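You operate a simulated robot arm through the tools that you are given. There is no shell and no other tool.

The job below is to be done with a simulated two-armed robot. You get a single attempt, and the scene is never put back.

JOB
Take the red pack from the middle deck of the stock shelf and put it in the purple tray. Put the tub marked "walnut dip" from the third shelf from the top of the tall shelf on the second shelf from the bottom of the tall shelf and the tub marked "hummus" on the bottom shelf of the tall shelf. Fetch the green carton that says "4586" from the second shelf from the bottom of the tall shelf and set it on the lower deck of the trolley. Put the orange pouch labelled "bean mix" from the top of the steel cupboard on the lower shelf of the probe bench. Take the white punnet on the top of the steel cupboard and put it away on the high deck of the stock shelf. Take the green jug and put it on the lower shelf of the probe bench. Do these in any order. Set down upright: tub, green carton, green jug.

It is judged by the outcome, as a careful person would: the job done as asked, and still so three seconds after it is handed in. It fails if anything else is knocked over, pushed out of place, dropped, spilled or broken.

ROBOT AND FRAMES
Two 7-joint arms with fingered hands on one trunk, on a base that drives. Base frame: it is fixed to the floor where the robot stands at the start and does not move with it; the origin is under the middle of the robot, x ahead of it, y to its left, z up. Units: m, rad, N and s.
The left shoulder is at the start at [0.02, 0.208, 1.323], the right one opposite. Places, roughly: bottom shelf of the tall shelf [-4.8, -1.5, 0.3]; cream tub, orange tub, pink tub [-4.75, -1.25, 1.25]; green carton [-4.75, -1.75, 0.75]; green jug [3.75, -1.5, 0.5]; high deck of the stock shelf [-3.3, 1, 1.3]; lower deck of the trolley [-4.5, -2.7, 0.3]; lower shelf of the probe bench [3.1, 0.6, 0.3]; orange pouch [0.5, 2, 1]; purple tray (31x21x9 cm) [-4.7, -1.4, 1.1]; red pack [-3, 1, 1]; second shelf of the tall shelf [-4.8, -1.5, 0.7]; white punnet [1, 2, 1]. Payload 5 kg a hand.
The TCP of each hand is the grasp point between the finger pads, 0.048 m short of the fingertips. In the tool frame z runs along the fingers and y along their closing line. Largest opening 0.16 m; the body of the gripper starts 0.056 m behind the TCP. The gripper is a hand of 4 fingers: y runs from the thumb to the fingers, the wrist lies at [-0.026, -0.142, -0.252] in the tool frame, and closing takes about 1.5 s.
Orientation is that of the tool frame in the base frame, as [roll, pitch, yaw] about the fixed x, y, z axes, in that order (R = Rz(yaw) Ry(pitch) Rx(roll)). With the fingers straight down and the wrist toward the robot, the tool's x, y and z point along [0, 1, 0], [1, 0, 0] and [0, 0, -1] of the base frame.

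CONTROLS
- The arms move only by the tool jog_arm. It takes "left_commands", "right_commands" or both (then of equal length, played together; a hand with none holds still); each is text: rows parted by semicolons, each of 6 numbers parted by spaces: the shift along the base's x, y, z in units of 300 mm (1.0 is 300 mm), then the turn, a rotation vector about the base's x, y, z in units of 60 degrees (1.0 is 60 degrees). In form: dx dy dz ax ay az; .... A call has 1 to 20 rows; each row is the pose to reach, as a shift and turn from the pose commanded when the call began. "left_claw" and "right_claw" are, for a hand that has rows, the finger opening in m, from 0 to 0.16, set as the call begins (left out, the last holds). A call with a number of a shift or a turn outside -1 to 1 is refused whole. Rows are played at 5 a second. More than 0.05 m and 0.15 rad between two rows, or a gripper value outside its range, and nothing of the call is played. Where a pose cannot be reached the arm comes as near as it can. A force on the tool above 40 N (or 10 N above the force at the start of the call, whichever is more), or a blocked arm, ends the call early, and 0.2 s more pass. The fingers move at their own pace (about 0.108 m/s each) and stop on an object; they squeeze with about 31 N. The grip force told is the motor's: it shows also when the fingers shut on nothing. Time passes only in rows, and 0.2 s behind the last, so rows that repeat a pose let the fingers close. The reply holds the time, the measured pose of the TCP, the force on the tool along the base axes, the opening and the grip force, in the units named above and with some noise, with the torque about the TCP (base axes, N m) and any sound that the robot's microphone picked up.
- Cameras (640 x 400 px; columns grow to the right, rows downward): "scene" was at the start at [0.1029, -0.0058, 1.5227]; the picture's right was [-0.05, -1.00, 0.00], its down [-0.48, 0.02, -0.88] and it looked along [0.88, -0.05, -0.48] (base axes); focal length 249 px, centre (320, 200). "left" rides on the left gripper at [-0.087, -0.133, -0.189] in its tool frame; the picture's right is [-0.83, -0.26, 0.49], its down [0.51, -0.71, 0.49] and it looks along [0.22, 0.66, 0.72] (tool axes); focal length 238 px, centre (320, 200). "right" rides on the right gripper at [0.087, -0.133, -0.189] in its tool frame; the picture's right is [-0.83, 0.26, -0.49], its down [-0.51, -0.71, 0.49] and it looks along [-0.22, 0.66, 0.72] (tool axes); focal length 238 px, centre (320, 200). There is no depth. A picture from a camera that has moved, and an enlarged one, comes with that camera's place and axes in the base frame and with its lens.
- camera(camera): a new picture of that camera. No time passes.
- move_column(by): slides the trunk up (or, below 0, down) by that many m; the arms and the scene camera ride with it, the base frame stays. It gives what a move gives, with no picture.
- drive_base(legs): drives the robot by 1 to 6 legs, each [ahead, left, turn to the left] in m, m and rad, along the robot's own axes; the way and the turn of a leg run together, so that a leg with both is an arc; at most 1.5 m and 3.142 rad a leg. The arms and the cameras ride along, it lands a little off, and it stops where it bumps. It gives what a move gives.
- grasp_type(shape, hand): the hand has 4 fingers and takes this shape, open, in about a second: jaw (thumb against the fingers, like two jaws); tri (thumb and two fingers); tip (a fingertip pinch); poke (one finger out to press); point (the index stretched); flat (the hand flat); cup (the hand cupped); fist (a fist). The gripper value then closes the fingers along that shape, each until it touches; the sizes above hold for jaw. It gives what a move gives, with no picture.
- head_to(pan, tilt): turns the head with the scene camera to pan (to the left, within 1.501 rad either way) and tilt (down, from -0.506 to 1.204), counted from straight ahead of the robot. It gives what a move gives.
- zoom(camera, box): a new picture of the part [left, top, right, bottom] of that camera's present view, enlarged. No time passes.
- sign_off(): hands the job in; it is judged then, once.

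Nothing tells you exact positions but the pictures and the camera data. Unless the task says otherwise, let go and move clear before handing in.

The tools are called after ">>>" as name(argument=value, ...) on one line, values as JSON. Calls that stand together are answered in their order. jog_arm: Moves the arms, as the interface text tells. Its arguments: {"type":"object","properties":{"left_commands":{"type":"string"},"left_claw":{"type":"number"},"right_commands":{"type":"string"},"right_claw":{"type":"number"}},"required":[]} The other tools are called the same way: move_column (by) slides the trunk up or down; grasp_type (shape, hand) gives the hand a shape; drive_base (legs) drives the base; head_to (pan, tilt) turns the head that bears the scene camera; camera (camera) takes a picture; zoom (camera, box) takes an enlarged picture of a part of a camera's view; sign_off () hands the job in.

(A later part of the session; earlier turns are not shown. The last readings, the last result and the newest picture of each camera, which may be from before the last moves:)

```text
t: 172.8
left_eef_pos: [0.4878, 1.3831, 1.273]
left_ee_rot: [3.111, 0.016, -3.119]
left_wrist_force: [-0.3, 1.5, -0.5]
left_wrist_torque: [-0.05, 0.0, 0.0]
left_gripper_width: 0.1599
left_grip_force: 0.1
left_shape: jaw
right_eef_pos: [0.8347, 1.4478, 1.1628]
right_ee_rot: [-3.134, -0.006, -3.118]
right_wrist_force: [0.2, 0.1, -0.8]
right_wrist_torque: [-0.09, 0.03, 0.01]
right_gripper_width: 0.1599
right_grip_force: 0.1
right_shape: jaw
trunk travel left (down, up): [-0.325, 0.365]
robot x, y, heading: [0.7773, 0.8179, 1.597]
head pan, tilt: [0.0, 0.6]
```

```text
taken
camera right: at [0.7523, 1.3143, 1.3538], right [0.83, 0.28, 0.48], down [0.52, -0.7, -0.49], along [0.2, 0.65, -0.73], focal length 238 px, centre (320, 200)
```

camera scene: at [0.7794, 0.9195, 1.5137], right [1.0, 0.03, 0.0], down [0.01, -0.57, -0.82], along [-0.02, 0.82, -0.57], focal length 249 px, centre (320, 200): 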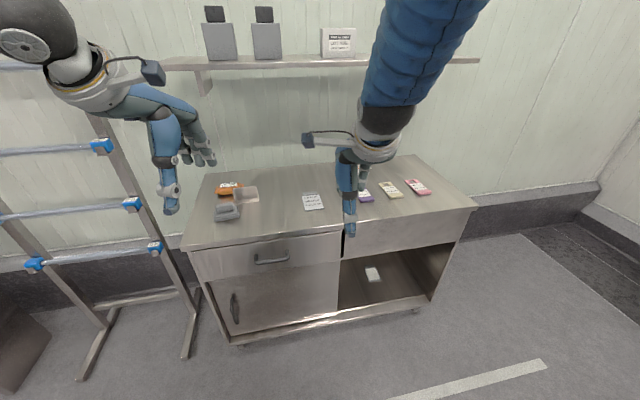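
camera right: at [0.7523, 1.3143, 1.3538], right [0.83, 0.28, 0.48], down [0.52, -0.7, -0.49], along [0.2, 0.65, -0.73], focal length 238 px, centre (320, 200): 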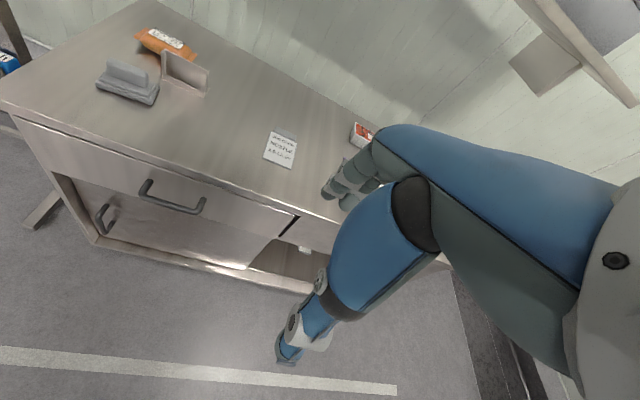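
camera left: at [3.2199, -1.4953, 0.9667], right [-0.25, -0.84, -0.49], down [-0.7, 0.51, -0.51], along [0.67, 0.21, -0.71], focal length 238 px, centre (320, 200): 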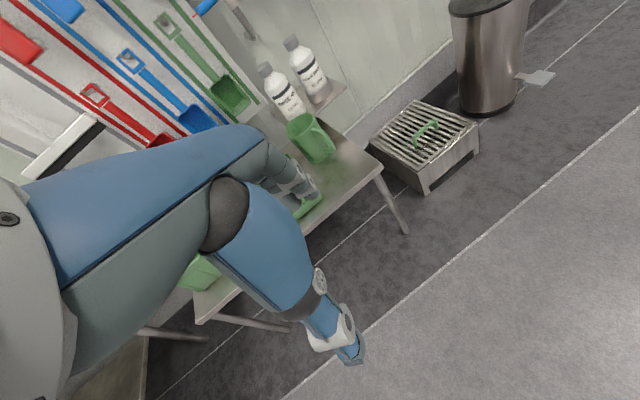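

I'll straighten and close in so that the punnet comes within the right hand's reach.

>>> drive_base(legs=[[0.33, -0.03, -0.026]])

>>> camera(camera="scene")

>>> camera(camera="right")

>>> camera(camera="left")

```text
t: 175.0
left_eef_pos: [0.5181, 1.7175, 1.273]
left_ee_rot: [3.113, 0.017, -3.13]
left_wrist_force: [0.1, 1.0, -0.1]
left_wrist_torque: [-0.05, 0.0, 0.0]
left_gripper_width: 0.16
left_grip_force: 0.1
left_shape: jaw
right_eef_pos: [0.8652, 1.7777, 1.1632]
right_ee_rot: [-3.134, -0.005, -3.131]
right_wrist_force: [-0.4, -0.1, 0.1]
right_wrist_torque: [-0.08, 0.0, -0.03]
right_gripper_width: 0.16
right_grip_force: 0.0
right_shape: jaw
trunk travel left (down, up): [-0.325, 0.365]
robot x, y, heading: [0.8041, 1.1523, 1.585]
head pan, tilt: [0.0, 0.6]
```

```text
taken
camera scene: at [0.8047, 1.2505, 1.5137], right [1.0, 0.01, 0.0], down [0.01, -0.57, -0.82], along [-0.01, 0.82, -0.57], focal length 249 px, centre (320, 200)
```

scene: 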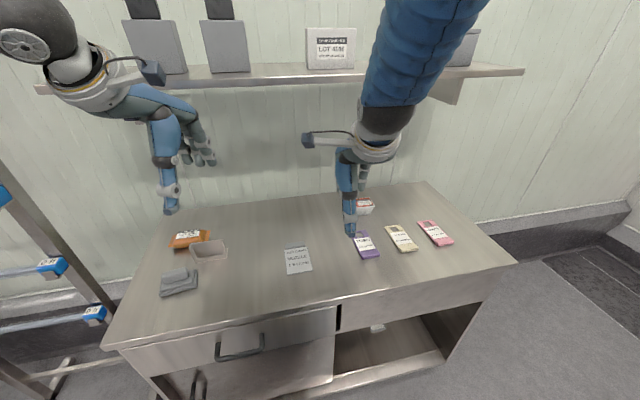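

```text
taken
camera right: at [0.7818, 1.6455, 1.3538], right [0.83, 0.27, 0.48], down [0.51, -0.71, -0.49], along [0.21, 0.65, -0.73], focal length 238 px, centre (320, 200)
```

right: 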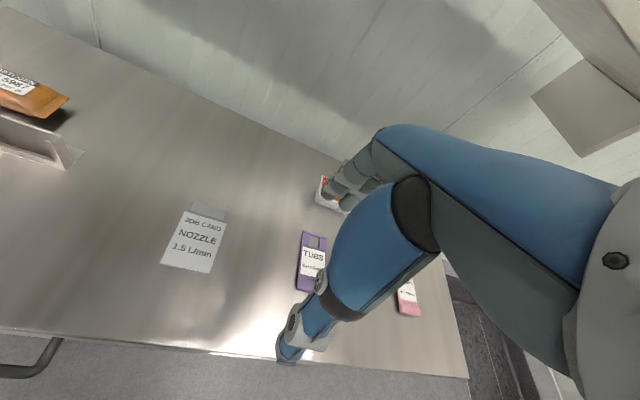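

```text
taken
camera left: at [0.6036, 1.58, 1.4594], right [0.85, -0.23, -0.48], down [-0.49, -0.7, -0.52], along [-0.21, 0.67, -0.71], focal length 238 px, centre (320, 200)
```

left: 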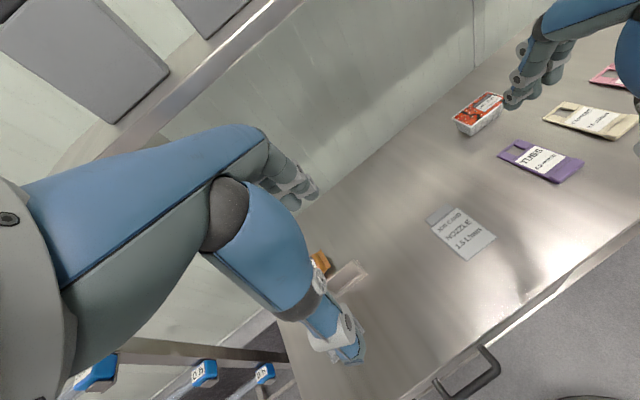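

>>> zoom(camera="left", box=[420, 60, 560, 160])

>>> zoom(camera="scene", box=[310, 160, 430, 240])

```text
4.00 times, centred on (490, 110) of left
camera zoom: at [0.6036, 1.58, 1.4594], right [0.85, -0.23, -0.48], down [-0.49, -0.7, -0.52], along [-0.21, 0.67, -0.71], focal length 953 px, centre (-360, 560)
```

zoom: 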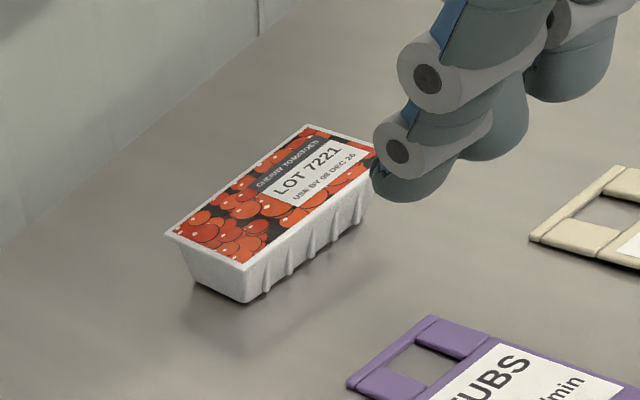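

```text
5.00 times, centred on (370, 200) of scene
camera zoom: at [0.8047, 1.2505, 1.5137], right [1.0, 0.01, 0.0], down [0.01, -0.57, -0.82], along [-0.01, 0.82, -0.57], focal length 1247 px, centre (70, 200)
```

zoom: 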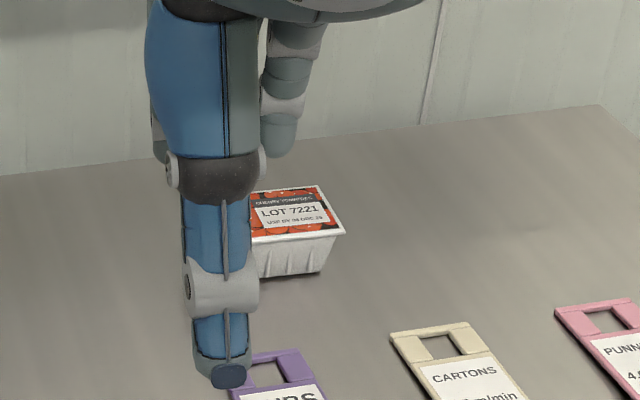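

The punnet (cherry tomatoes, film-lidded) has its centre at about [0.947, 2.079], about 11.5×6.5 cm, turned ~12°. I'll bring the right hand in low beneath the wall shelf and check.

>>> jog_arm(right_commands="0.031 0.106 -0.063 0 0 0.03; 0.062 0.212 -0.127 0 0 0.06; 0.093 0.318 -0.19 0 0 0.09; 0.123 0.423 -0.253 0 0 0.12; 0.154 0.529 -0.316 0 0 0.15; 0.185 0.635 -0.38 0 0 0.18; 0.216 0.741 -0.443 0 0 0.2; 0.216 0.741 -0.443 0 0 0.2", right_claw=0.16)

>>> camera(camera="right")

>>> camera(camera="scene")

```text
t: 176.8
left_eef_pos: [0.517, 1.7148, 1.2733]
left_ee_rot: [3.111, 0.018, -3.13]
left_wrist_force: [-0.1, -0.7, 0.6]
left_wrist_torque: [0.09, -0.01, -0.04]
left_gripper_width: 0.1597
left_grip_force: 0.1
left_shape: jaw
right_eef_pos: [0.9307, 2.002, 1.0291]
right_ee_rot: [-3.136, -0.003, -2.92]
right_wrist_force: [-0.8, -0.6, 0.0]
right_wrist_torque: [0.1, -0.06, -0.04]
right_gripper_width: 0.1599
right_grip_force: 0.0
right_shape: jaw
trunk travel left (down, up): [-0.325, 0.365]
robot x, y, heading: [0.8033, 1.1504, 1.582]
head pan, tilt: [0.0, 0.6]
```

```text
taken
camera right: at [0.8765, 1.8535, 1.2201], right [0.76, 0.44, 0.48], down [0.65, -0.58, -0.49], along [0.07, 0.68, -0.73], focal length 238 px, centre (320, 200)
```

right: 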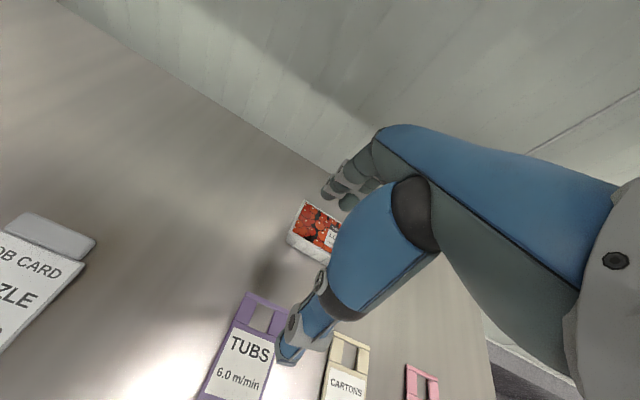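

```text
taken
camera scene: at [0.804, 1.2483, 1.5139], right [1.0, 0.01, 0.0], down [0.01, -0.56, -0.83], along [-0.01, 0.83, -0.56], focal length 249 px, centre (320, 200)
```

scene: 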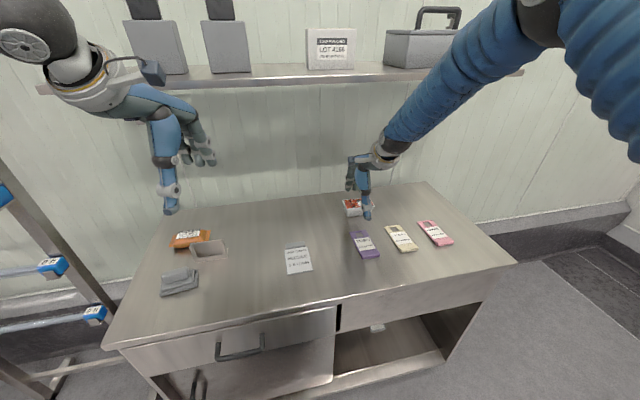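

I'll narrow the opening to 13 cm (to stay clear of the purple card), centre over the punnet and descend.

>>> jog_arm(right_commands="0.02 0.09 0 0 0 0; 0.04 0.17 0 0 0 0; 0.057 0.257 0 0 0 0; 0.057 0.257 -0.07 0 0 0; 0.057 0.257 -0.14 0 0 0; 0.057 0.257 -0.14 0 0 0", right_claw=0.13)

>>> zoom(camera="scene", box=[300, 120, 440, 260])

>>> camera(camera="right")

>>> zoom(camera="left", box=[400, 40, 600, 180])

```text
t: 178.2
left_eef_pos: [0.5188, 1.7164, 1.2731]
left_ee_rot: [3.111, 0.018, -3.13]
left_wrist_force: [-0.7, -0.8, 0.2]
left_wrist_torque: [0.01, 0.0, -0.02]
left_gripper_width: 0.1599
left_grip_force: 0.1
left_shape: jaw
right_eef_pos: [0.9493, 2.0739, 0.9903]
right_ee_rot: [-3.134, -0.005, -2.923]
right_wrist_force: [0.3, -0.8, 0.4]
right_wrist_torque: [0.02, -0.01, -0.02]
right_gripper_width: 0.1299
right_grip_force: 0.0
right_shape: jaw
trunk travel left (down, up): [-0.325, 0.365]
robot x, y, heading: [0.8047, 1.1529, 1.587]
head pan, tilt: [0.0, 0.6]
```

```text
2.86 times, centred on (370, 190) of scene
camera zoom: at [0.8046, 1.2494, 1.5138], right [1.0, 0.01, 0.0], down [0.01, -0.56, -0.82], along [-0.01, 0.82, -0.57], focal length 712 px, centre (177, 229)
```

zoom: 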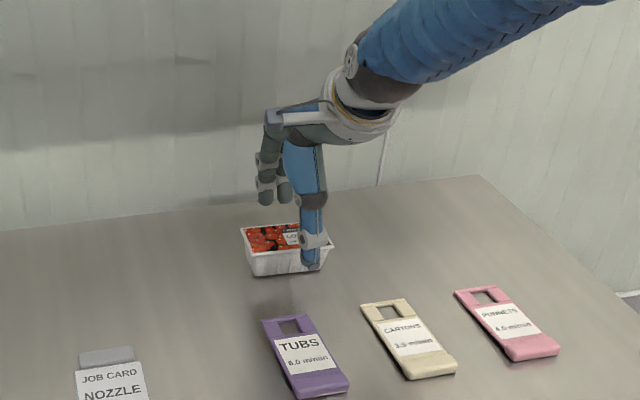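

```text
taken
camera right: at [0.8939, 1.9276, 1.1812], right [0.76, 0.44, 0.48], down [0.65, -0.58, -0.49], along [0.07, 0.68, -0.73], focal length 238 px, centre (320, 200)
```

right: 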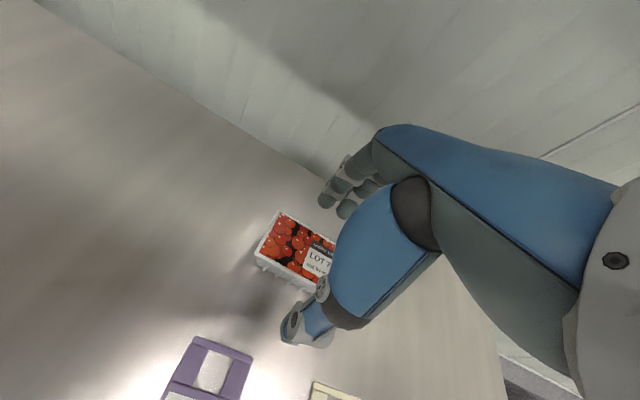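

```text
2.86 times, centred on (500, 110) of left
camera zoom: at [0.6035, 1.579, 1.4598], right [0.85, -0.23, -0.48], down [-0.49, -0.7, -0.52], along [-0.21, 0.68, -0.71], focal length 681 px, centre (-194, 457)
```

zoom: 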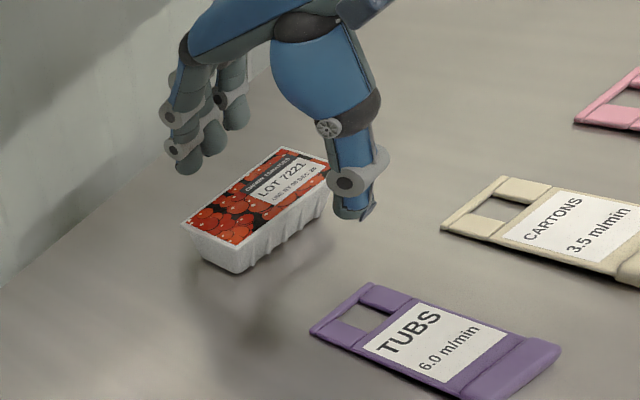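

Alignment is good; descending the last 5 cm and closing.

>>> jog_arm(right_commands="0 0.005 -0.06 0 0 0; 0 0.01 -0.12 0 0 0; 0 0.01 -0.175 0 0 0; 0 0.01 -0.175 0 0 0")

>>> jog_arm(right_commands="0 0 0 0 0 0; 0 0 0 0 0 0; 0 0 0 0 0 0; 0 0 0 0 0 0; 0 0 0 0 0 0; 0 0 0 0 0 0; 0 0 0 0 0 0", right_claw=0.0)

>>> zoom(camera="left", box=[400, 40, 600, 180])

```text
t: 179.2
left_eef_pos: [0.517, 1.7153, 1.2739]
left_ee_rot: [3.111, 0.017, -3.132]
left_wrist_force: [-0.3, -0.3, 0.1]
left_wrist_torque: [0.05, -0.03, 0.03]
left_gripper_width: 0.1597
left_grip_force: 0.1
left_shape: jaw
right_eef_pos: [0.9479, 2.0787, 0.9371]
right_ee_rot: [-3.136, -0.004, -2.921]
right_wrist_force: [-0.3, -0.2, 0.5]
right_wrist_torque: [0.01, 0.01, 0.01]
right_gripper_width: 0.1301
right_grip_force: 0.1
right_shape: jaw
trunk travel left (down, up): [-0.325, 0.365]
robot x, y, heading: [0.8061, 1.1537, 1.585]
head pan, tilt: [0.0, 0.6]
```

```text
t: 180.8
left_eef_pos: [0.5191, 1.7175, 1.2735]
left_ee_rot: [3.112, 0.019, -3.131]
left_wrist_force: [0.4, -0.1, 0.9]
left_wrist_torque: [0.0, -0.01, -0.03]
left_gripper_width: 0.1599
left_grip_force: 0.1
left_shape: jaw
right_eef_pos: [0.9484, 2.0798, 0.937]
right_ee_rot: [-3.135, -0.004, -2.92]
right_wrist_force: [0.3, 0.7, -0.3]
right_wrist_torque: [-0.01, 0.03, -0.01]
right_gripper_width: 0.0498
right_grip_force: 31.1
right_shape: jaw
trunk travel left (down, up): [-0.325, 0.365]
robot x, y, heading: [0.803, 1.1526, 1.582]
head pan, tilt: [0.0, 0.6]
```

```text
2.86 times, centred on (500, 110) of left
camera zoom: at [0.6036, 1.5796, 1.4595], right [0.85, -0.23, -0.48], down [-0.49, -0.7, -0.52], along [-0.21, 0.67, -0.71], focal length 681 px, centre (-194, 457)
```

zoom: 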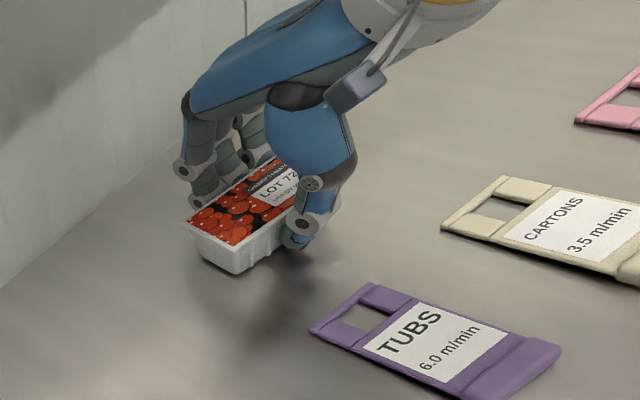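

Gripped at 5 cm. Lift slightly, then draw back out from under the wall shelf.

>>> jog_arm(right_commands="0 0 0.06 0 0 0; 0 0 0.13 0 0 0; 0 0 0.2 0 0 0; 0 -0.12 0.24 0 0 0; 0 -0.26 0.28 0 0 0; 0 -0.4 0.32 0 0 0; 0 -0.54 0.36 0 0 0; 0 -0.68 0.4 0 0 0; 0 -0.82 0.45 0 0 0; 0 -0.82 0.45 0 0 0")

>>> camera(camera="right")

>>> camera(camera="scene")

```text
t: 183.0
left_eef_pos: [0.5184, 1.7183, 1.2718]
left_ee_rot: [3.113, 0.015, -3.129]
left_wrist_force: [-0.1, 1.6, -0.7]
left_wrist_torque: [-0.12, 0.03, 0.0]
left_gripper_width: 0.1597
left_grip_force: 0.0
left_shape: jaw
right_eef_pos: [0.9476, 1.8329, 1.0704]
right_ee_rot: [-3.133, -0.007, -2.921]
right_wrist_force: [1.0, -0.2, -1.8]
right_wrist_torque: [-0.07, -0.03, -0.01]
right_gripper_width: 0.0492
right_grip_force: 31.0
right_shape: jaw
trunk travel left (down, up): [-0.325, 0.365]
robot x, y, heading: [0.8085, 1.1513, 1.586]
head pan, tilt: [0.0, 0.6]
```

```text
taken
camera right: at [0.8921, 1.6874, 1.2599], right [0.76, 0.44, 0.48], down [0.65, -0.59, -0.49], along [0.07, 0.68, -0.73], focal length 238 px, centre (320, 200)
```

right: 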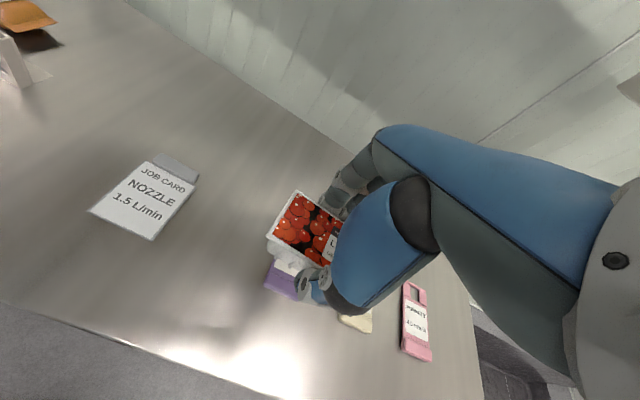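

```text
taken
camera scene: at [0.805, 1.2518, 1.5135], right [1.0, 0.01, 0.0], down [0.01, -0.57, -0.82], along [-0.01, 0.82, -0.57], focal length 249 px, centre (320, 200)
```

scene: 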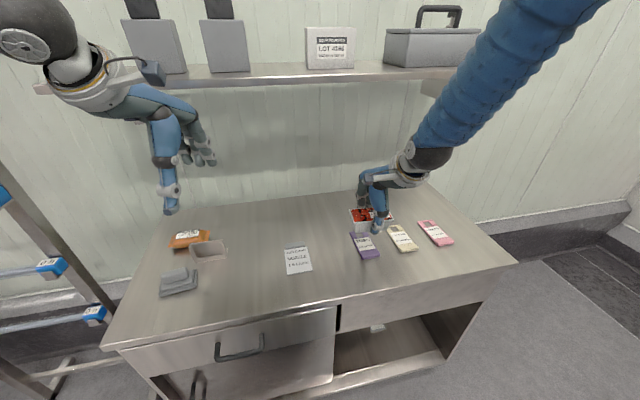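

The punnet is secure. I'll back away, turn to face −x and look along the route to the stock shelf.

>>> drive_base(legs=[[-0.75, 0, 0], [0, 0, 1.571]])

>>> head_to(pan=0, tilt=0.3)

>>> camera(camera="scene")

```text
t: 190.9
left_eef_pos: [0.2477, 0.1266, 1.2737]
left_ee_rot: [3.111, 0.018, -1.569]
left_wrist_force: [1.1, -0.3, 0.8]
left_wrist_torque: [0.06, -0.01, 0.0]
left_gripper_width: 0.16
left_grip_force: 0.1
left_shape: jaw
right_eef_pos: [0.1351, 0.5565, 1.0703]
right_ee_rot: [-3.135, -0.005, -1.359]
right_wrist_force: [0.7, -0.4, -2.1]
right_wrist_torque: [0.05, 0.01, 0.02]
right_gripper_width: 0.0496
right_grip_force: 31.4
right_shape: jaw
trunk travel left (down, up): [-0.325, 0.365]
robot x, y, heading: [0.8161, 0.4068, -3.136]
head pan, tilt: [0.0, 0.6]
```

```text
t: 191.7
left_eef_pos: [0.2473, 0.1267, 1.2742]
left_ee_rot: [3.114, 0.017, -1.57]
left_wrist_force: [-0.1, 0.7, -0.4]
left_wrist_torque: [-0.03, -0.01, 0.01]
left_gripper_width: 0.1599
left_grip_force: 0.0
left_shape: jaw
right_eef_pos: [0.1338, 0.5569, 1.0703]
right_ee_rot: [-3.134, -0.006, -1.36]
right_wrist_force: [-0.7, 0.3, -1.5]
right_wrist_torque: [-0.01, -0.03, 0.0]
right_gripper_width: 0.0493
right_grip_force: 31.1
right_shape: jaw
trunk travel left (down, up): [-0.325, 0.365]
robot x, y, heading: [0.8148, 0.4091, -3.133]
head pan, tilt: [0.0, 0.3]
```

```text
taken
camera scene: at [0.7115, 0.4069, 1.5412], right [-0.01, 1.0, 0.0], down [0.3, 0.0, -0.95], along [-0.95, -0.01, -0.3], focal length 249 px, centre (320, 200)
```

scene: 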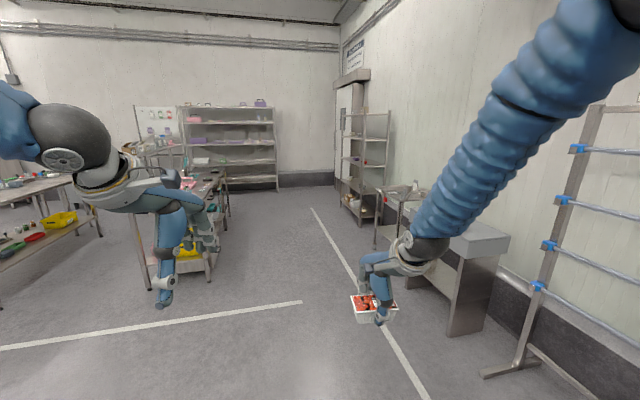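

>>> zoom(camera="scene", box=[120, 80, 300, 300])

>>> zoom(camera="scene", box=[300, 80, 520, 340])

```text
1.82 times, centred on (210, 190) of scene
camera zoom: at [0.7115, 0.4069, 1.5412], right [-0.01, 1.0, 0.0], down [0.3, 0.0, -0.95], along [-0.95, -0.01, -0.3], focal length 453 px, centre (520, 218)
```

zoom: 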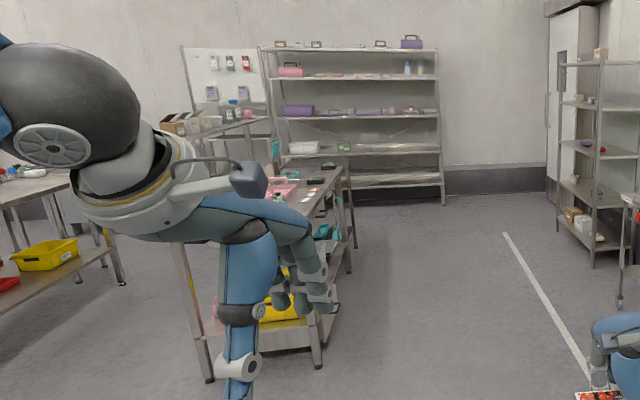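

```text
1.54 times, centred on (410, 210) of scene
camera zoom: at [0.7115, 0.4069, 1.5412], right [-0.01, 1.0, 0.0], down [0.3, 0.0, -0.95], along [-0.95, -0.01, -0.3], focal length 384 px, centre (182, 185)
```

zoom: 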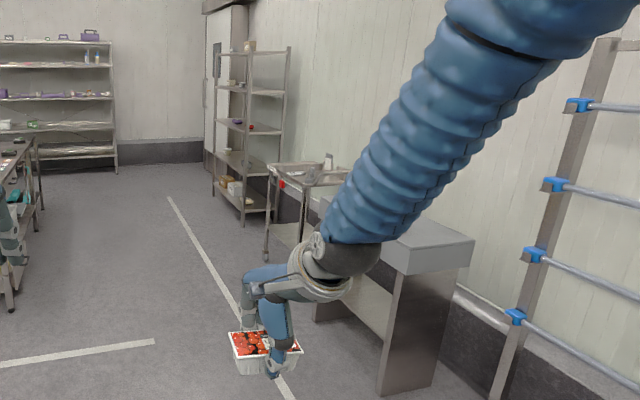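

I see the tall shelf at the far wall and the stock shelf on the right wall; the whole room is turned about 12.6°. I'll drive along the clear corridor toward the stock shelf.

>>> drive_base(legs=[[1.5, 0, 0], [1.2, 0.15, 0]])

>>> head_to(pan=-0.5, tilt=0.3)

>>> camera(camera="scene")

>>> head_to(pan=0.4, tilt=0.3)

>>> camera(camera="scene")

```text
t: 204.8
left_eef_pos: [-2.4426, -0.0512, 1.2728]
left_ee_rot: [3.112, 0.017, -1.57]
left_wrist_force: [-0.3, -0.4, -0.1]
left_wrist_torque: [0.04, -0.02, 0.0]
left_gripper_width: 0.16
left_grip_force: 0.1
left_shape: jaw
right_eef_pos: [-2.5554, 0.3803, 1.0699]
right_ee_rot: [-3.134, -0.004, -1.361]
right_wrist_force: [-0.4, 0.1, -1.5]
right_wrist_torque: [0.01, -0.05, -0.02]
right_gripper_width: 0.0493
right_grip_force: 31.2
right_shape: jaw
trunk travel left (down, up): [-0.325, 0.365]
robot x, y, heading: [-1.8788, 0.2262, -3.14]
head pan, tilt: [0.0, 0.3]
```

```text
t: 205.7
left_eef_pos: [-2.4421, -0.0503, 1.2732]
left_ee_rot: [3.111, 0.016, -1.57]
left_wrist_force: [0.3, 0.4, -0.5]
left_wrist_torque: [0.01, -0.04, 0.01]
left_gripper_width: 0.1601
left_grip_force: 0.1
left_shape: jaw
right_eef_pos: [-2.5538, 0.3795, 1.0692]
right_ee_rot: [-3.134, -0.005, -1.359]
right_wrist_force: [0.2, -0.6, -1.7]
right_wrist_torque: [0.01, -0.02, -0.04]
right_gripper_width: 0.0498
right_grip_force: 31.2
right_shape: jaw
trunk travel left (down, up): [-0.325, 0.365]
robot x, y, heading: [-1.873, 0.2327, -3.137]
head pan, tilt: [-0.499, 0.3]
```

```text
taken
camera scene: at [-1.9664, 0.2745, 1.5412], right [0.47, 0.88, 0.0], down [0.26, -0.14, -0.96], along [-0.84, 0.45, -0.3], focal length 249 px, centre (320, 200)
```

scene: 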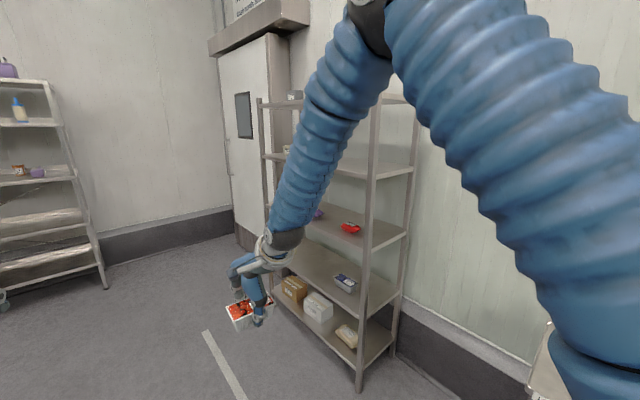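

```text
t: 206.9
left_eef_pos: [-2.4421, -0.05, 1.2726]
left_ee_rot: [3.111, 0.018, -1.571]
left_wrist_force: [-0.5, -0.2, -0.1]
left_wrist_torque: [-0.01, -0.04, -0.03]
left_gripper_width: 0.1601
left_grip_force: 0.0
left_shape: jaw
right_eef_pos: [-2.5545, 0.3801, 1.07]
right_ee_rot: [-3.135, -0.006, -1.36]
right_wrist_force: [0.0, -0.2, -2.0]
right_wrist_torque: [0.01, 0.0, 0.0]
right_gripper_width: 0.0493
right_grip_force: 31.0
right_shape: jaw
trunk travel left (down, up): [-0.325, 0.365]
robot x, y, heading: [-1.8756, 0.2318, -3.134]
head pan, tilt: [0.4, 0.3]
```

```text
taken
camera scene: at [-1.9699, 0.1936, 1.5412], right [-0.39, 0.92, 0.0], down [0.27, 0.12, -0.96], along [-0.88, -0.38, -0.3], focal length 249 px, centre (320, 200)
```

scene: 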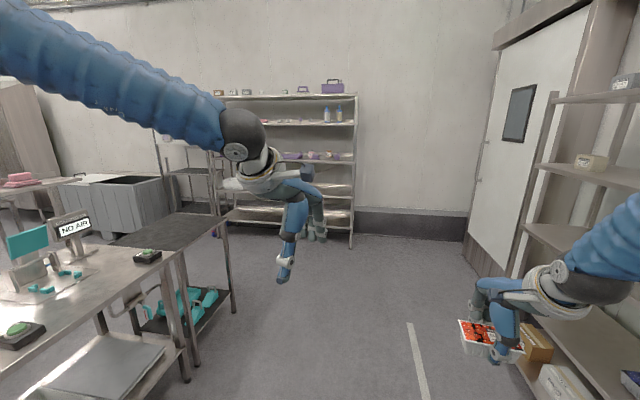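

The stock shelf has decks at z ≈ 0.24, 0.56, 0.95 (red pack), 1.29 and 1.63, so the high deck is the 1.29 one and the middle the 0.95 one. I'll go and stand in front of it, square on.

>>> drive_base(legs=[[1.2, 0.25, 0], [0, 0, -1.36]])

>>> move_column(by=0.25)

>>> head_to(pan=0, tilt=0.35)

>>> camera(camera="scene")

```text
t: 216.5
left_eef_pos: [-3.5094, 0.3947, 1.2734]
left_ee_rot: [3.111, 0.016, -2.849]
left_wrist_force: [-1.2, 0.3, 0.0]
left_wrist_torque: [0.0, 0.03, -0.03]
left_gripper_width: 0.1599
left_grip_force: 0.1
left_shape: jaw
right_eef_pos: [-3.1296, 0.625, 1.0699]
right_ee_rot: [-3.134, -0.005, -2.641]
right_wrist_force: [0.9, -0.1, -1.0]
right_wrist_torque: [-0.09, 0.01, 0.0]
right_gripper_width: 0.0492
right_grip_force: 31.5
right_shape: jaw
trunk travel left (down, up): [-0.325, 0.365]
robot x, y, heading: [-3.0794, -0.0682, 1.864]
head pan, tilt: [0.4, 0.3]
```

```text
t: 219.1
left_eef_pos: [-3.5109, 0.3938, 1.5234]
left_ee_rot: [3.112, 0.017, -2.849]
left_wrist_force: [0.0, -0.5, -0.4]
left_wrist_torque: [-0.01, -0.04, -0.02]
left_gripper_width: 0.16
left_grip_force: 0.1
left_shape: jaw
right_eef_pos: [-3.1307, 0.6248, 1.3196]
right_ee_rot: [-3.134, -0.005, -2.641]
right_wrist_force: [0.0, 0.3, -1.8]
right_wrist_torque: [-0.03, -0.03, -0.02]
right_gripper_width: 0.049
right_grip_force: 31.1
right_shape: jaw
trunk travel left (down, up): [-0.575, 0.115]
robot x, y, heading: [-3.0776, -0.0644, 1.867]
head pan, tilt: [0.4, 0.3]
```

```text
t: 219.9
left_eef_pos: [-3.5101, 0.3942, 1.5224]
left_ee_rot: [3.112, 0.018, -2.85]
left_wrist_force: [0.0, -0.2, 0.3]
left_wrist_torque: [0.01, -0.02, -0.01]
left_gripper_width: 0.1599
left_grip_force: 0.2
left_shape: jaw
right_eef_pos: [-3.1296, 0.6254, 1.3188]
right_ee_rot: [-3.136, -0.006, -2.641]
right_wrist_force: [-0.3, 0.1, -2.2]
right_wrist_torque: [-0.01, 0.04, -0.03]
right_gripper_width: 0.0491
right_grip_force: 30.2
right_shape: jaw
trunk travel left (down, up): [-0.575, 0.115]
robot x, y, heading: [-3.0792, -0.072, 1.863]
head pan, tilt: [0.0, 0.351]
```

```text
taken
camera scene: at [-3.1071, 0.0293, 1.7865], right [0.96, 0.29, 0.0], down [0.1, -0.33, -0.94], along [-0.27, 0.9, -0.34], focal length 249 px, centre (320, 200)
```

scene: 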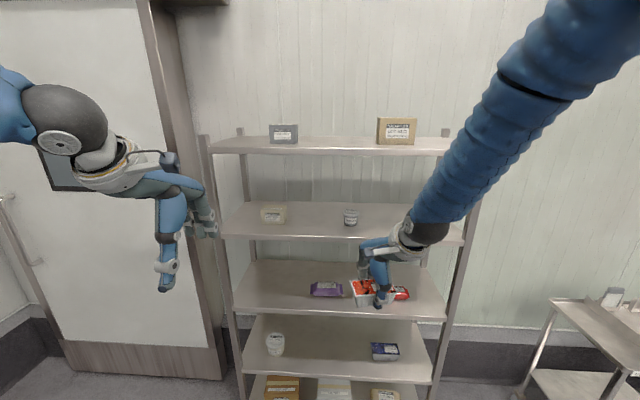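

The high deck has a free stretch on the right side of the small cup. I'll square up, shift right, and raise, straighten and slightly tilt the right hand.

>>> drive_base(legs=[[0, -0.2, -0.06]])

>>> jog_arm(right_commands="0 0 0.08 0 0 -0.04; 0 0 0.16 0 0 -0.08; 0 0 0.25 0 0 -0.12; 0 0 0.35 0 0 -0.16; 0 0 0.35 0 0 -0.2; 0 0 0.35 0 0 -0.2")

>>> camera(camera="scene")

```text
t: 221.6
left_eef_pos: [-3.2895, 0.4715, 1.5226]
left_ee_rot: [3.111, 0.018, -2.91]
left_wrist_force: [-0.5, 0.2, 0.2]
left_wrist_torque: [0.04, -0.04, -0.03]
left_gripper_width: 0.1597
left_grip_force: 0.0
left_shape: jaw
right_eef_pos: [-2.8974, 0.6794, 1.3196]
right_ee_rot: [-3.137, -0.004, -2.7]
right_wrist_force: [-0.4, -0.6, -0.9]
right_wrist_torque: [-0.01, -0.08, 0.0]
right_gripper_width: 0.0492
right_grip_force: 31.0
right_shape: jaw
trunk travel left (down, up): [-0.575, 0.115]
robot x, y, heading: [-2.8892, -0.0157, 1.804]
head pan, tilt: [0.0, 0.351]
```

```text
t: 222.9
left_eef_pos: [-3.2862, 0.4728, 1.5225]
left_ee_rot: [3.112, 0.017, -2.91]
left_wrist_force: [1.5, -0.5, 0.4]
left_wrist_torque: [-0.01, 0.02, 0.02]
left_gripper_width: 0.16
left_grip_force: 0.0
left_shape: jaw
right_eef_pos: [-2.8925, 0.6805, 1.4266]
right_ee_rot: [-3.135, -0.007, -2.912]
right_wrist_force: [0.8, 1.0, -1.4]
right_wrist_torque: [-0.07, 0.09, 0.03]
right_gripper_width: 0.0489
right_grip_force: 31.3
right_shape: jaw
trunk travel left (down, up): [-0.575, 0.115]
robot x, y, heading: [-2.8868, -0.0184, 1.802]
head pan, tilt: [0.0, 0.351]
```

```text
taken
camera scene: at [-2.9059, 0.0845, 1.7865], right [0.97, 0.23, 0.0], down [0.08, -0.34, -0.94], along [-0.22, 0.91, -0.34], focal length 249 px, centre (320, 200)
```

scene: 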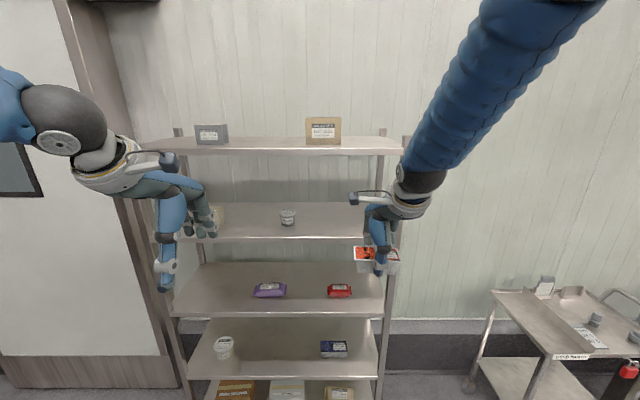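

I'll shift left 7.5 cm so the punnet goes between the cup and the right post, tilt the hand ~22° and close in.

>>> jog_arm(right_commands="0 0 0 0.09 0.021 0; 0 0 0 0.18 0.042 0; 0 0 0 0.27 0.063 0; 0 0 0 0.357 0.084 0; 0 0 0 0.357 0.084 0")

>>> drive_base(legs=[[0.0, 0.075, 0], [0.15, 0, 0]])

>>> camera(camera="scene")

>>> camera(camera="right")

```text
t: 224.2
left_eef_pos: [-3.2873, 0.4723, 1.5217]
left_ee_rot: [3.113, 0.015, -2.91]
left_wrist_force: [0.1, 0.5, 0.3]
left_wrist_torque: [-0.06, 0.04, 0.0]
left_gripper_width: 0.1601
left_grip_force: 0.1
left_shape: jaw
right_eef_pos: [-2.8936, 0.6802, 1.4249]
right_ee_rot: [2.766, -0.005, -2.907]
right_wrist_force: [0.5, -0.3, -2.1]
right_wrist_torque: [-0.06, 0.04, 0.01]
right_gripper_width: 0.049
right_grip_force: 31.0
right_shape: jaw
trunk travel left (down, up): [-0.575, 0.115]
robot x, y, heading: [-2.8859, -0.0177, 1.803]
head pan, tilt: [0.0, 0.351]
```

```text
t: 226.2
left_eef_pos: [-3.3961, 0.5994, 1.5254]
left_ee_rot: [3.107, 0.016, -2.911]
left_wrist_force: [0.0, -0.8, 0.5]
left_wrist_torque: [0.11, 0.12, 0.04]
left_gripper_width: 0.1599
left_grip_force: 0.1
left_shape: jaw
right_eef_pos: [-3.002, 0.8066, 1.428]
right_ee_rot: [2.763, -0.005, -2.91]
right_wrist_force: [1.0, -1.1, -0.6]
right_wrist_torque: [0.02, 0.0, 0.03]
right_gripper_width: 0.0492
right_grip_force: 31.2
right_shape: jaw
trunk travel left (down, up): [-0.575, 0.115]
robot x, y, heading: [-2.9953, 0.1101, 1.801]
head pan, tilt: [0.0, 0.351]
```

```text
taken
camera scene: at [-3.0158, 0.2093, 1.7868], right [0.97, 0.23, 0.0], down [0.08, -0.33, -0.94], along [-0.22, 0.91, -0.34], focal length 249 px, centre (320, 200)
```

scene: 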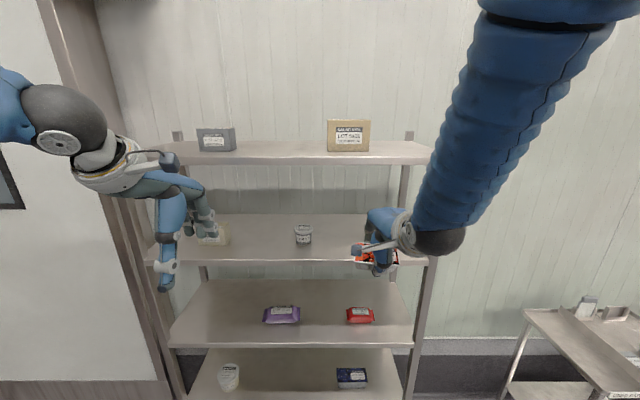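

```text
taken
camera right: at [-3.0414, 0.5982, 1.5541], right [0.8, 0.25, 0.54], down [0.6, -0.35, -0.72], along [0.01, 0.9, -0.43], focal length 238 px, centre (320, 200)
```

right: 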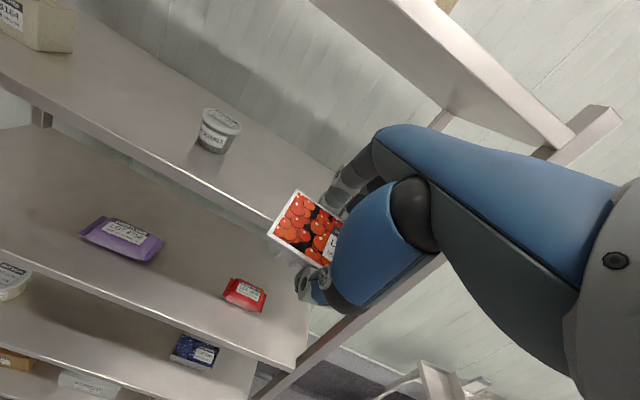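

I estimate the high deck at z≈1.33–1.35 with its front edge 0.75–0.78 m ahead. I'll raise the punnet a bit more and extend it forward over the deck, watching clearance to the deck above.

>>> jog_arm(right_commands="0 0 0.08 0 0 0; -0.033 0.142 0.08 0 0 0; -0.066 0.284 0.08 0 0 0; -0.1 0.426 0.08 0 0 0; -0.133 0.568 0.08 0 0 0; -0.133 0.568 0.08 0 0 0")

>>> camera(camera="scene")

>>> camera(camera="right")

```text
t: 227.6
left_eef_pos: [-3.3973, 0.6022, 1.5238]
left_ee_rot: [3.112, 0.015, -2.91]
left_wrist_force: [0.8, -0.3, 1.1]
left_wrist_torque: [0.03, 0.04, 0.01]
left_gripper_width: 0.1602
left_grip_force: 0.0
left_shape: jaw
right_eef_pos: [-3.0418, 0.9818, 1.4513]
right_ee_rot: [2.765, -0.005, -2.909]
right_wrist_force: [-0.1, -0.8, -1.5]
right_wrist_torque: [-0.01, 0.02, 0.02]
right_gripper_width: 0.0488
right_grip_force: 31.0
right_shape: jaw
trunk travel left (down, up): [-0.575, 0.115]
robot x, y, heading: [-2.9938, 0.1154, 1.803]
head pan, tilt: [0.0, 0.351]
```

```text
taken
camera scene: at [-3.017, 0.2126, 1.7865], right [0.97, 0.23, 0.0], down [0.08, -0.33, -0.94], along [-0.22, 0.91, -0.34], focal length 249 px, centre (320, 200)
```

scene: 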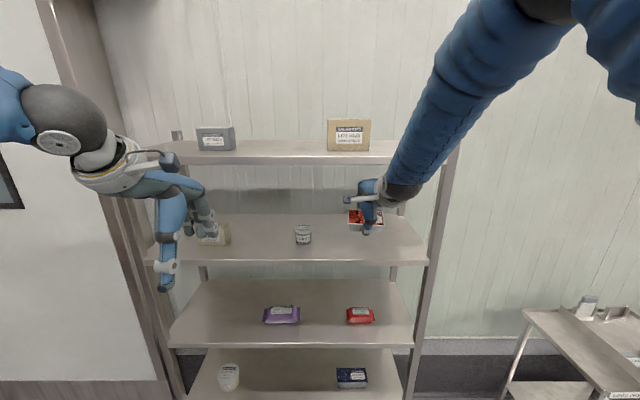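

```text
taken
camera right: at [-3.0822, 0.7735, 1.579], right [0.8, 0.25, 0.54], down [0.6, -0.35, -0.72], along [0.01, 0.9, -0.43], focal length 238 px, centre (320, 200)
```

right: 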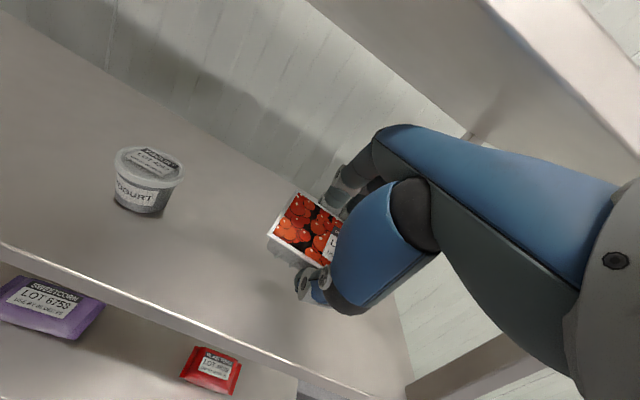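

The cup's base gives the deck at z=1.327; the punnet is about 7–8 cm inside the edge. I'll go 2 cm deeper, reduce the tilt to ~9°, and lower gently.

>>> jog_arm(right_commands="-0.005 0.022 -0.03 -0.072 -0.017 0; -0.01 0.044 -0.06 -0.145 -0.034 0; -0.015 0.065 -0.09 -0.217 -0.051 0; -0.015 0.065 -0.12 -0.217 -0.051 0; -0.015 0.065 -0.12 -0.217 -0.051 0")

>>> camera(camera="right")

>>> zoom(camera="scene", box=[260, 120, 440, 280])

```text
t: 228.8
left_eef_pos: [-3.398, 0.6001, 1.5232]
left_ee_rot: [3.112, 0.018, -2.911]
left_wrist_force: [0.6, 0.3, 0.8]
left_wrist_torque: [0.02, -0.01, 0.02]
left_gripper_width: 0.1599
left_grip_force: 0.0
left_shape: jaw
right_eef_pos: [-3.0485, 0.9986, 1.4143]
right_ee_rot: [2.998, -0.006, -2.91]
right_wrist_force: [0.9, -0.1, -1.9]
right_wrist_torque: [0.03, 0.0, 0.01]
right_gripper_width: 0.0488
right_grip_force: 31.0
right_shape: jaw
trunk travel left (down, up): [-0.575, 0.115]
robot x, y, heading: [-2.996, 0.1111, 1.8]
head pan, tilt: [0.0, 0.351]
```

```text
taken
camera right: at [-3.0961, 0.8248, 1.5837], right [0.77, 0.37, 0.51], down [0.63, -0.5, -0.59], along [0.04, 0.78, -0.62], focal length 238 px, centre (320, 200)
```

right: 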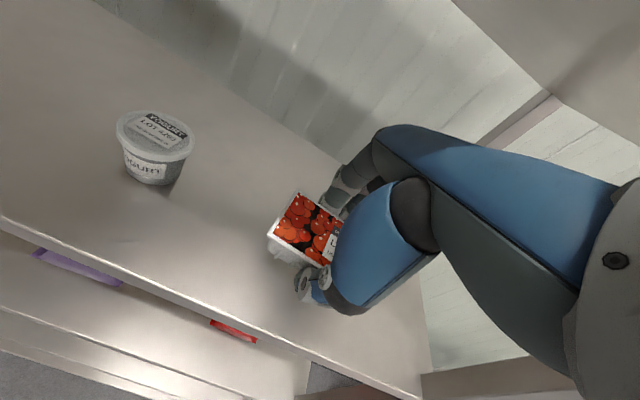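

```text
2.50 times, centred on (350, 200) of scene
camera zoom: at [-3.0175, 0.212, 1.7866], right [0.97, 0.23, 0.0], down [0.08, -0.33, -0.94], along [-0.22, 0.91, -0.34], focal length 623 px, centre (245, 200)
```

zoom: 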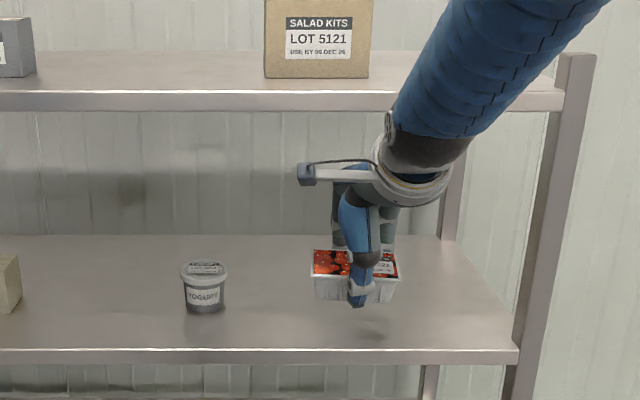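

>>> jog_arm(right_commands="0 0 -0.03 0 0 0; 0 0 -0.05 0 0 0; 0 0 -0.06 0 0 0; 0 0 -0.06 0 0 0")

>>> jog_arm(right_commands="0 0 -0.01 0 0 0; 0 0 -0.02 0 0 0; 0 0 -0.02 0 0 0")

```text
t: 229.8
left_eef_pos: [-3.3965, 0.6022, 1.5241]
left_ee_rot: [3.112, 0.017, -2.911]
left_wrist_force: [-0.2, 1.0, 0.4]
left_wrist_torque: [0.03, 0.0, 0.01]
left_gripper_width: 0.1598
left_grip_force: 0.1
left_shape: jaw
right_eef_pos: [-3.0488, 0.9987, 1.3957]
right_ee_rot: [3.0, -0.005, -2.91]
right_wrist_force: [-0.8, 0.0, -1.0]
right_wrist_torque: [-0.02, 0.01, 0.01]
right_gripper_width: 0.0494
right_grip_force: 31.3
right_shape: jaw
trunk travel left (down, up): [-0.575, 0.115]
robot x, y, heading: [-2.997, 0.1125, 1.805]
head pan, tilt: [0.0, 0.351]
```

```text
t: 230.6
left_eef_pos: [-3.3982, 0.6011, 1.5234]
left_ee_rot: [3.111, 0.017, -2.912]
left_wrist_force: [0.5, 0.1, -0.2]
left_wrist_torque: [-0.03, -0.03, -0.02]
left_gripper_width: 0.1599
left_grip_force: 0.2
left_shape: jaw
right_eef_pos: [-3.0494, 0.9982, 1.3911]
right_ee_rot: [2.998, -0.006, -2.911]
right_wrist_force: [-1.0, 0.2, -1.8]
right_wrist_torque: [-0.01, -0.02, 0.01]
right_gripper_width: 0.0489
right_grip_force: 31.2
right_shape: jaw
trunk travel left (down, up): [-0.575, 0.115]
robot x, y, heading: [-2.9976, 0.1078, 1.8]
head pan, tilt: [0.0, 0.351]
```

>>> jog_arm(right_commands="0 0 -0.01 0 0 0; 0 0 -0.02 0 0 0; 0 0 -0.02 0 0 0")

>>> zoom(camera="right", box=[220, 160, 420, 340])

```text
t: 231.4
left_eef_pos: [-3.3976, 0.6021, 1.5227]
left_ee_rot: [3.112, 0.019, -2.912]
left_wrist_force: [-0.2, -0.2, 0.1]
left_wrist_torque: [-0.02, 0.04, 0.03]
left_gripper_width: 0.1601
left_grip_force: 0.1
left_shape: jaw
right_eef_pos: [-3.0482, 0.9986, 1.3833]
right_ee_rot: [2.999, -0.004, -2.909]
right_wrist_force: [-0.1, 0.2, -1.6]
right_wrist_torque: [-0.04, -0.01, 0.03]
right_gripper_width: 0.049
right_grip_force: 31.1
right_shape: jaw
trunk travel left (down, up): [-0.575, 0.115]
robot x, y, heading: [-2.9943, 0.1131, 1.804]
head pan, tilt: [0.0, 0.351]
```

```text
2.22 times, centred on (320, 250) of right
camera zoom: at [-3.0953, 0.8249, 1.5524], right [0.77, 0.37, 0.51], down [0.63, -0.5, -0.59], along [0.04, 0.78, -0.62], focal length 530 px, centre (320, 89)
```

zoom: 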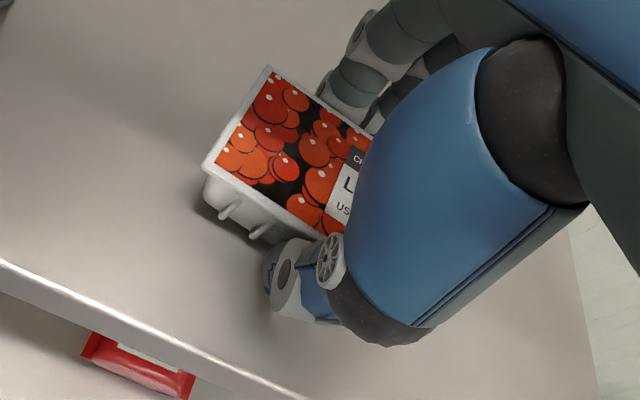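

>>> jog_arm(right_commands="0 0 -0.01 0 0 0; 0 0 -0.02 0 0 0; 0 0 -0.02 0 0 0")

>>> jog_arm(right_commands="0 0 -0.01 0 0 0; 0 0 -0.015 0 0 0; 0 0 -0.015 0 0 0")

```text
t: 232.2
left_eef_pos: [-3.3971, 0.601, 1.5222]
left_ee_rot: [3.113, 0.017, -2.914]
left_wrist_force: [-0.7, -0.3, -1.4]
left_wrist_torque: [-0.02, -0.03, 0.04]
left_gripper_width: 0.1599
left_grip_force: 0.1
left_shape: jaw
right_eef_pos: [-3.0465, 1.0002, 1.3789]
right_ee_rot: [2.998, -0.006, -2.911]
right_wrist_force: [-1.0, -0.8, 2.5]
right_wrist_torque: [-0.07, -0.14, 0.0]
right_gripper_width: 0.0492
right_grip_force: 31.3
right_shape: jaw
trunk travel left (down, up): [-0.575, 0.115]
robot x, y, heading: [-2.9964, 0.1093, 1.801]
head pan, tilt: [0.0, 0.351]
```

```text
t: 233.0
left_eef_pos: [-3.3964, 0.6006, 1.5237]
left_ee_rot: [3.11, 0.017, -2.913]
left_wrist_force: [-0.9, -0.5, 0.3]
left_wrist_torque: [0.02, 0.02, -0.03]
left_gripper_width: 0.16
left_grip_force: 0.1
left_shape: jaw
right_eef_pos: [-3.0483, 1.0, 1.3751]
right_ee_rot: [2.993, -0.006, -2.912]
right_wrist_force: [3.2, 3.7, 20.4]
right_wrist_torque: [-0.09, -0.24, 0.01]
right_gripper_width: 0.0514
right_grip_force: 31.2
right_shape: jaw
trunk travel left (down, up): [-0.575, 0.115]
robot x, y, heading: [-2.9935, 0.1141, 1.806]
head pan, tilt: [0.0, 0.351]
```

The punnet is on the deck. Opening the fingers with a tiny rise.

>>> jog_arm(right_commands="0 0 0.01 0 0 0; 0 0 0.015 0 0 0; 0 0 0.02 0 0 0; 0 0 0.025 0 0 0; 0 0 0.03 0 0 0", right_claw=0.12)

>>> camera(camera="right")

```text
t: 234.2
left_eef_pos: [-3.3966, 0.6012, 1.5227]
left_ee_rot: [3.112, 0.017, -2.91]
left_wrist_force: [1.2, 0.7, 0.3]
left_wrist_torque: [-0.02, 0.01, -0.01]
left_gripper_width: 0.1601
left_grip_force: 0.1
left_shape: jaw
right_eef_pos: [-3.0473, 0.9975, 1.3813]
right_ee_rot: [3.001, -0.003, -2.911]
right_wrist_force: [0.7, -0.2, 0.0]
right_wrist_torque: [-0.06, 0.03, -0.05]
right_gripper_width: 0.1198
right_grip_force: 0.1
right_shape: jaw
trunk travel left (down, up): [-0.575, 0.115]
robot x, y, heading: [-2.992, 0.113, 1.802]
head pan, tilt: [0.0, 0.351]
```

```text
taken
camera right: at [-3.0949, 0.8248, 1.55], right [0.77, 0.38, 0.51], down [0.64, -0.5, -0.59], along [0.04, 0.78, -0.63], focal length 238 px, centre (320, 200)
```

right: 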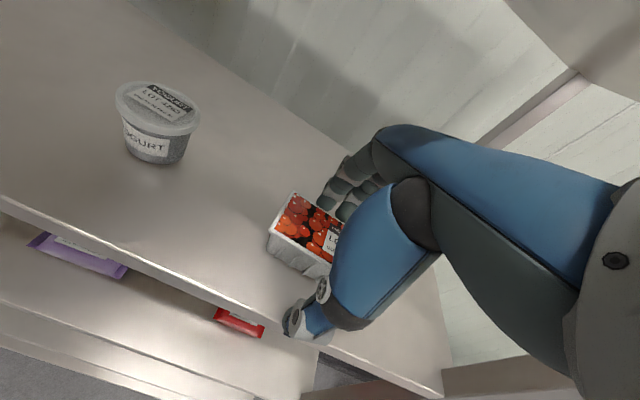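

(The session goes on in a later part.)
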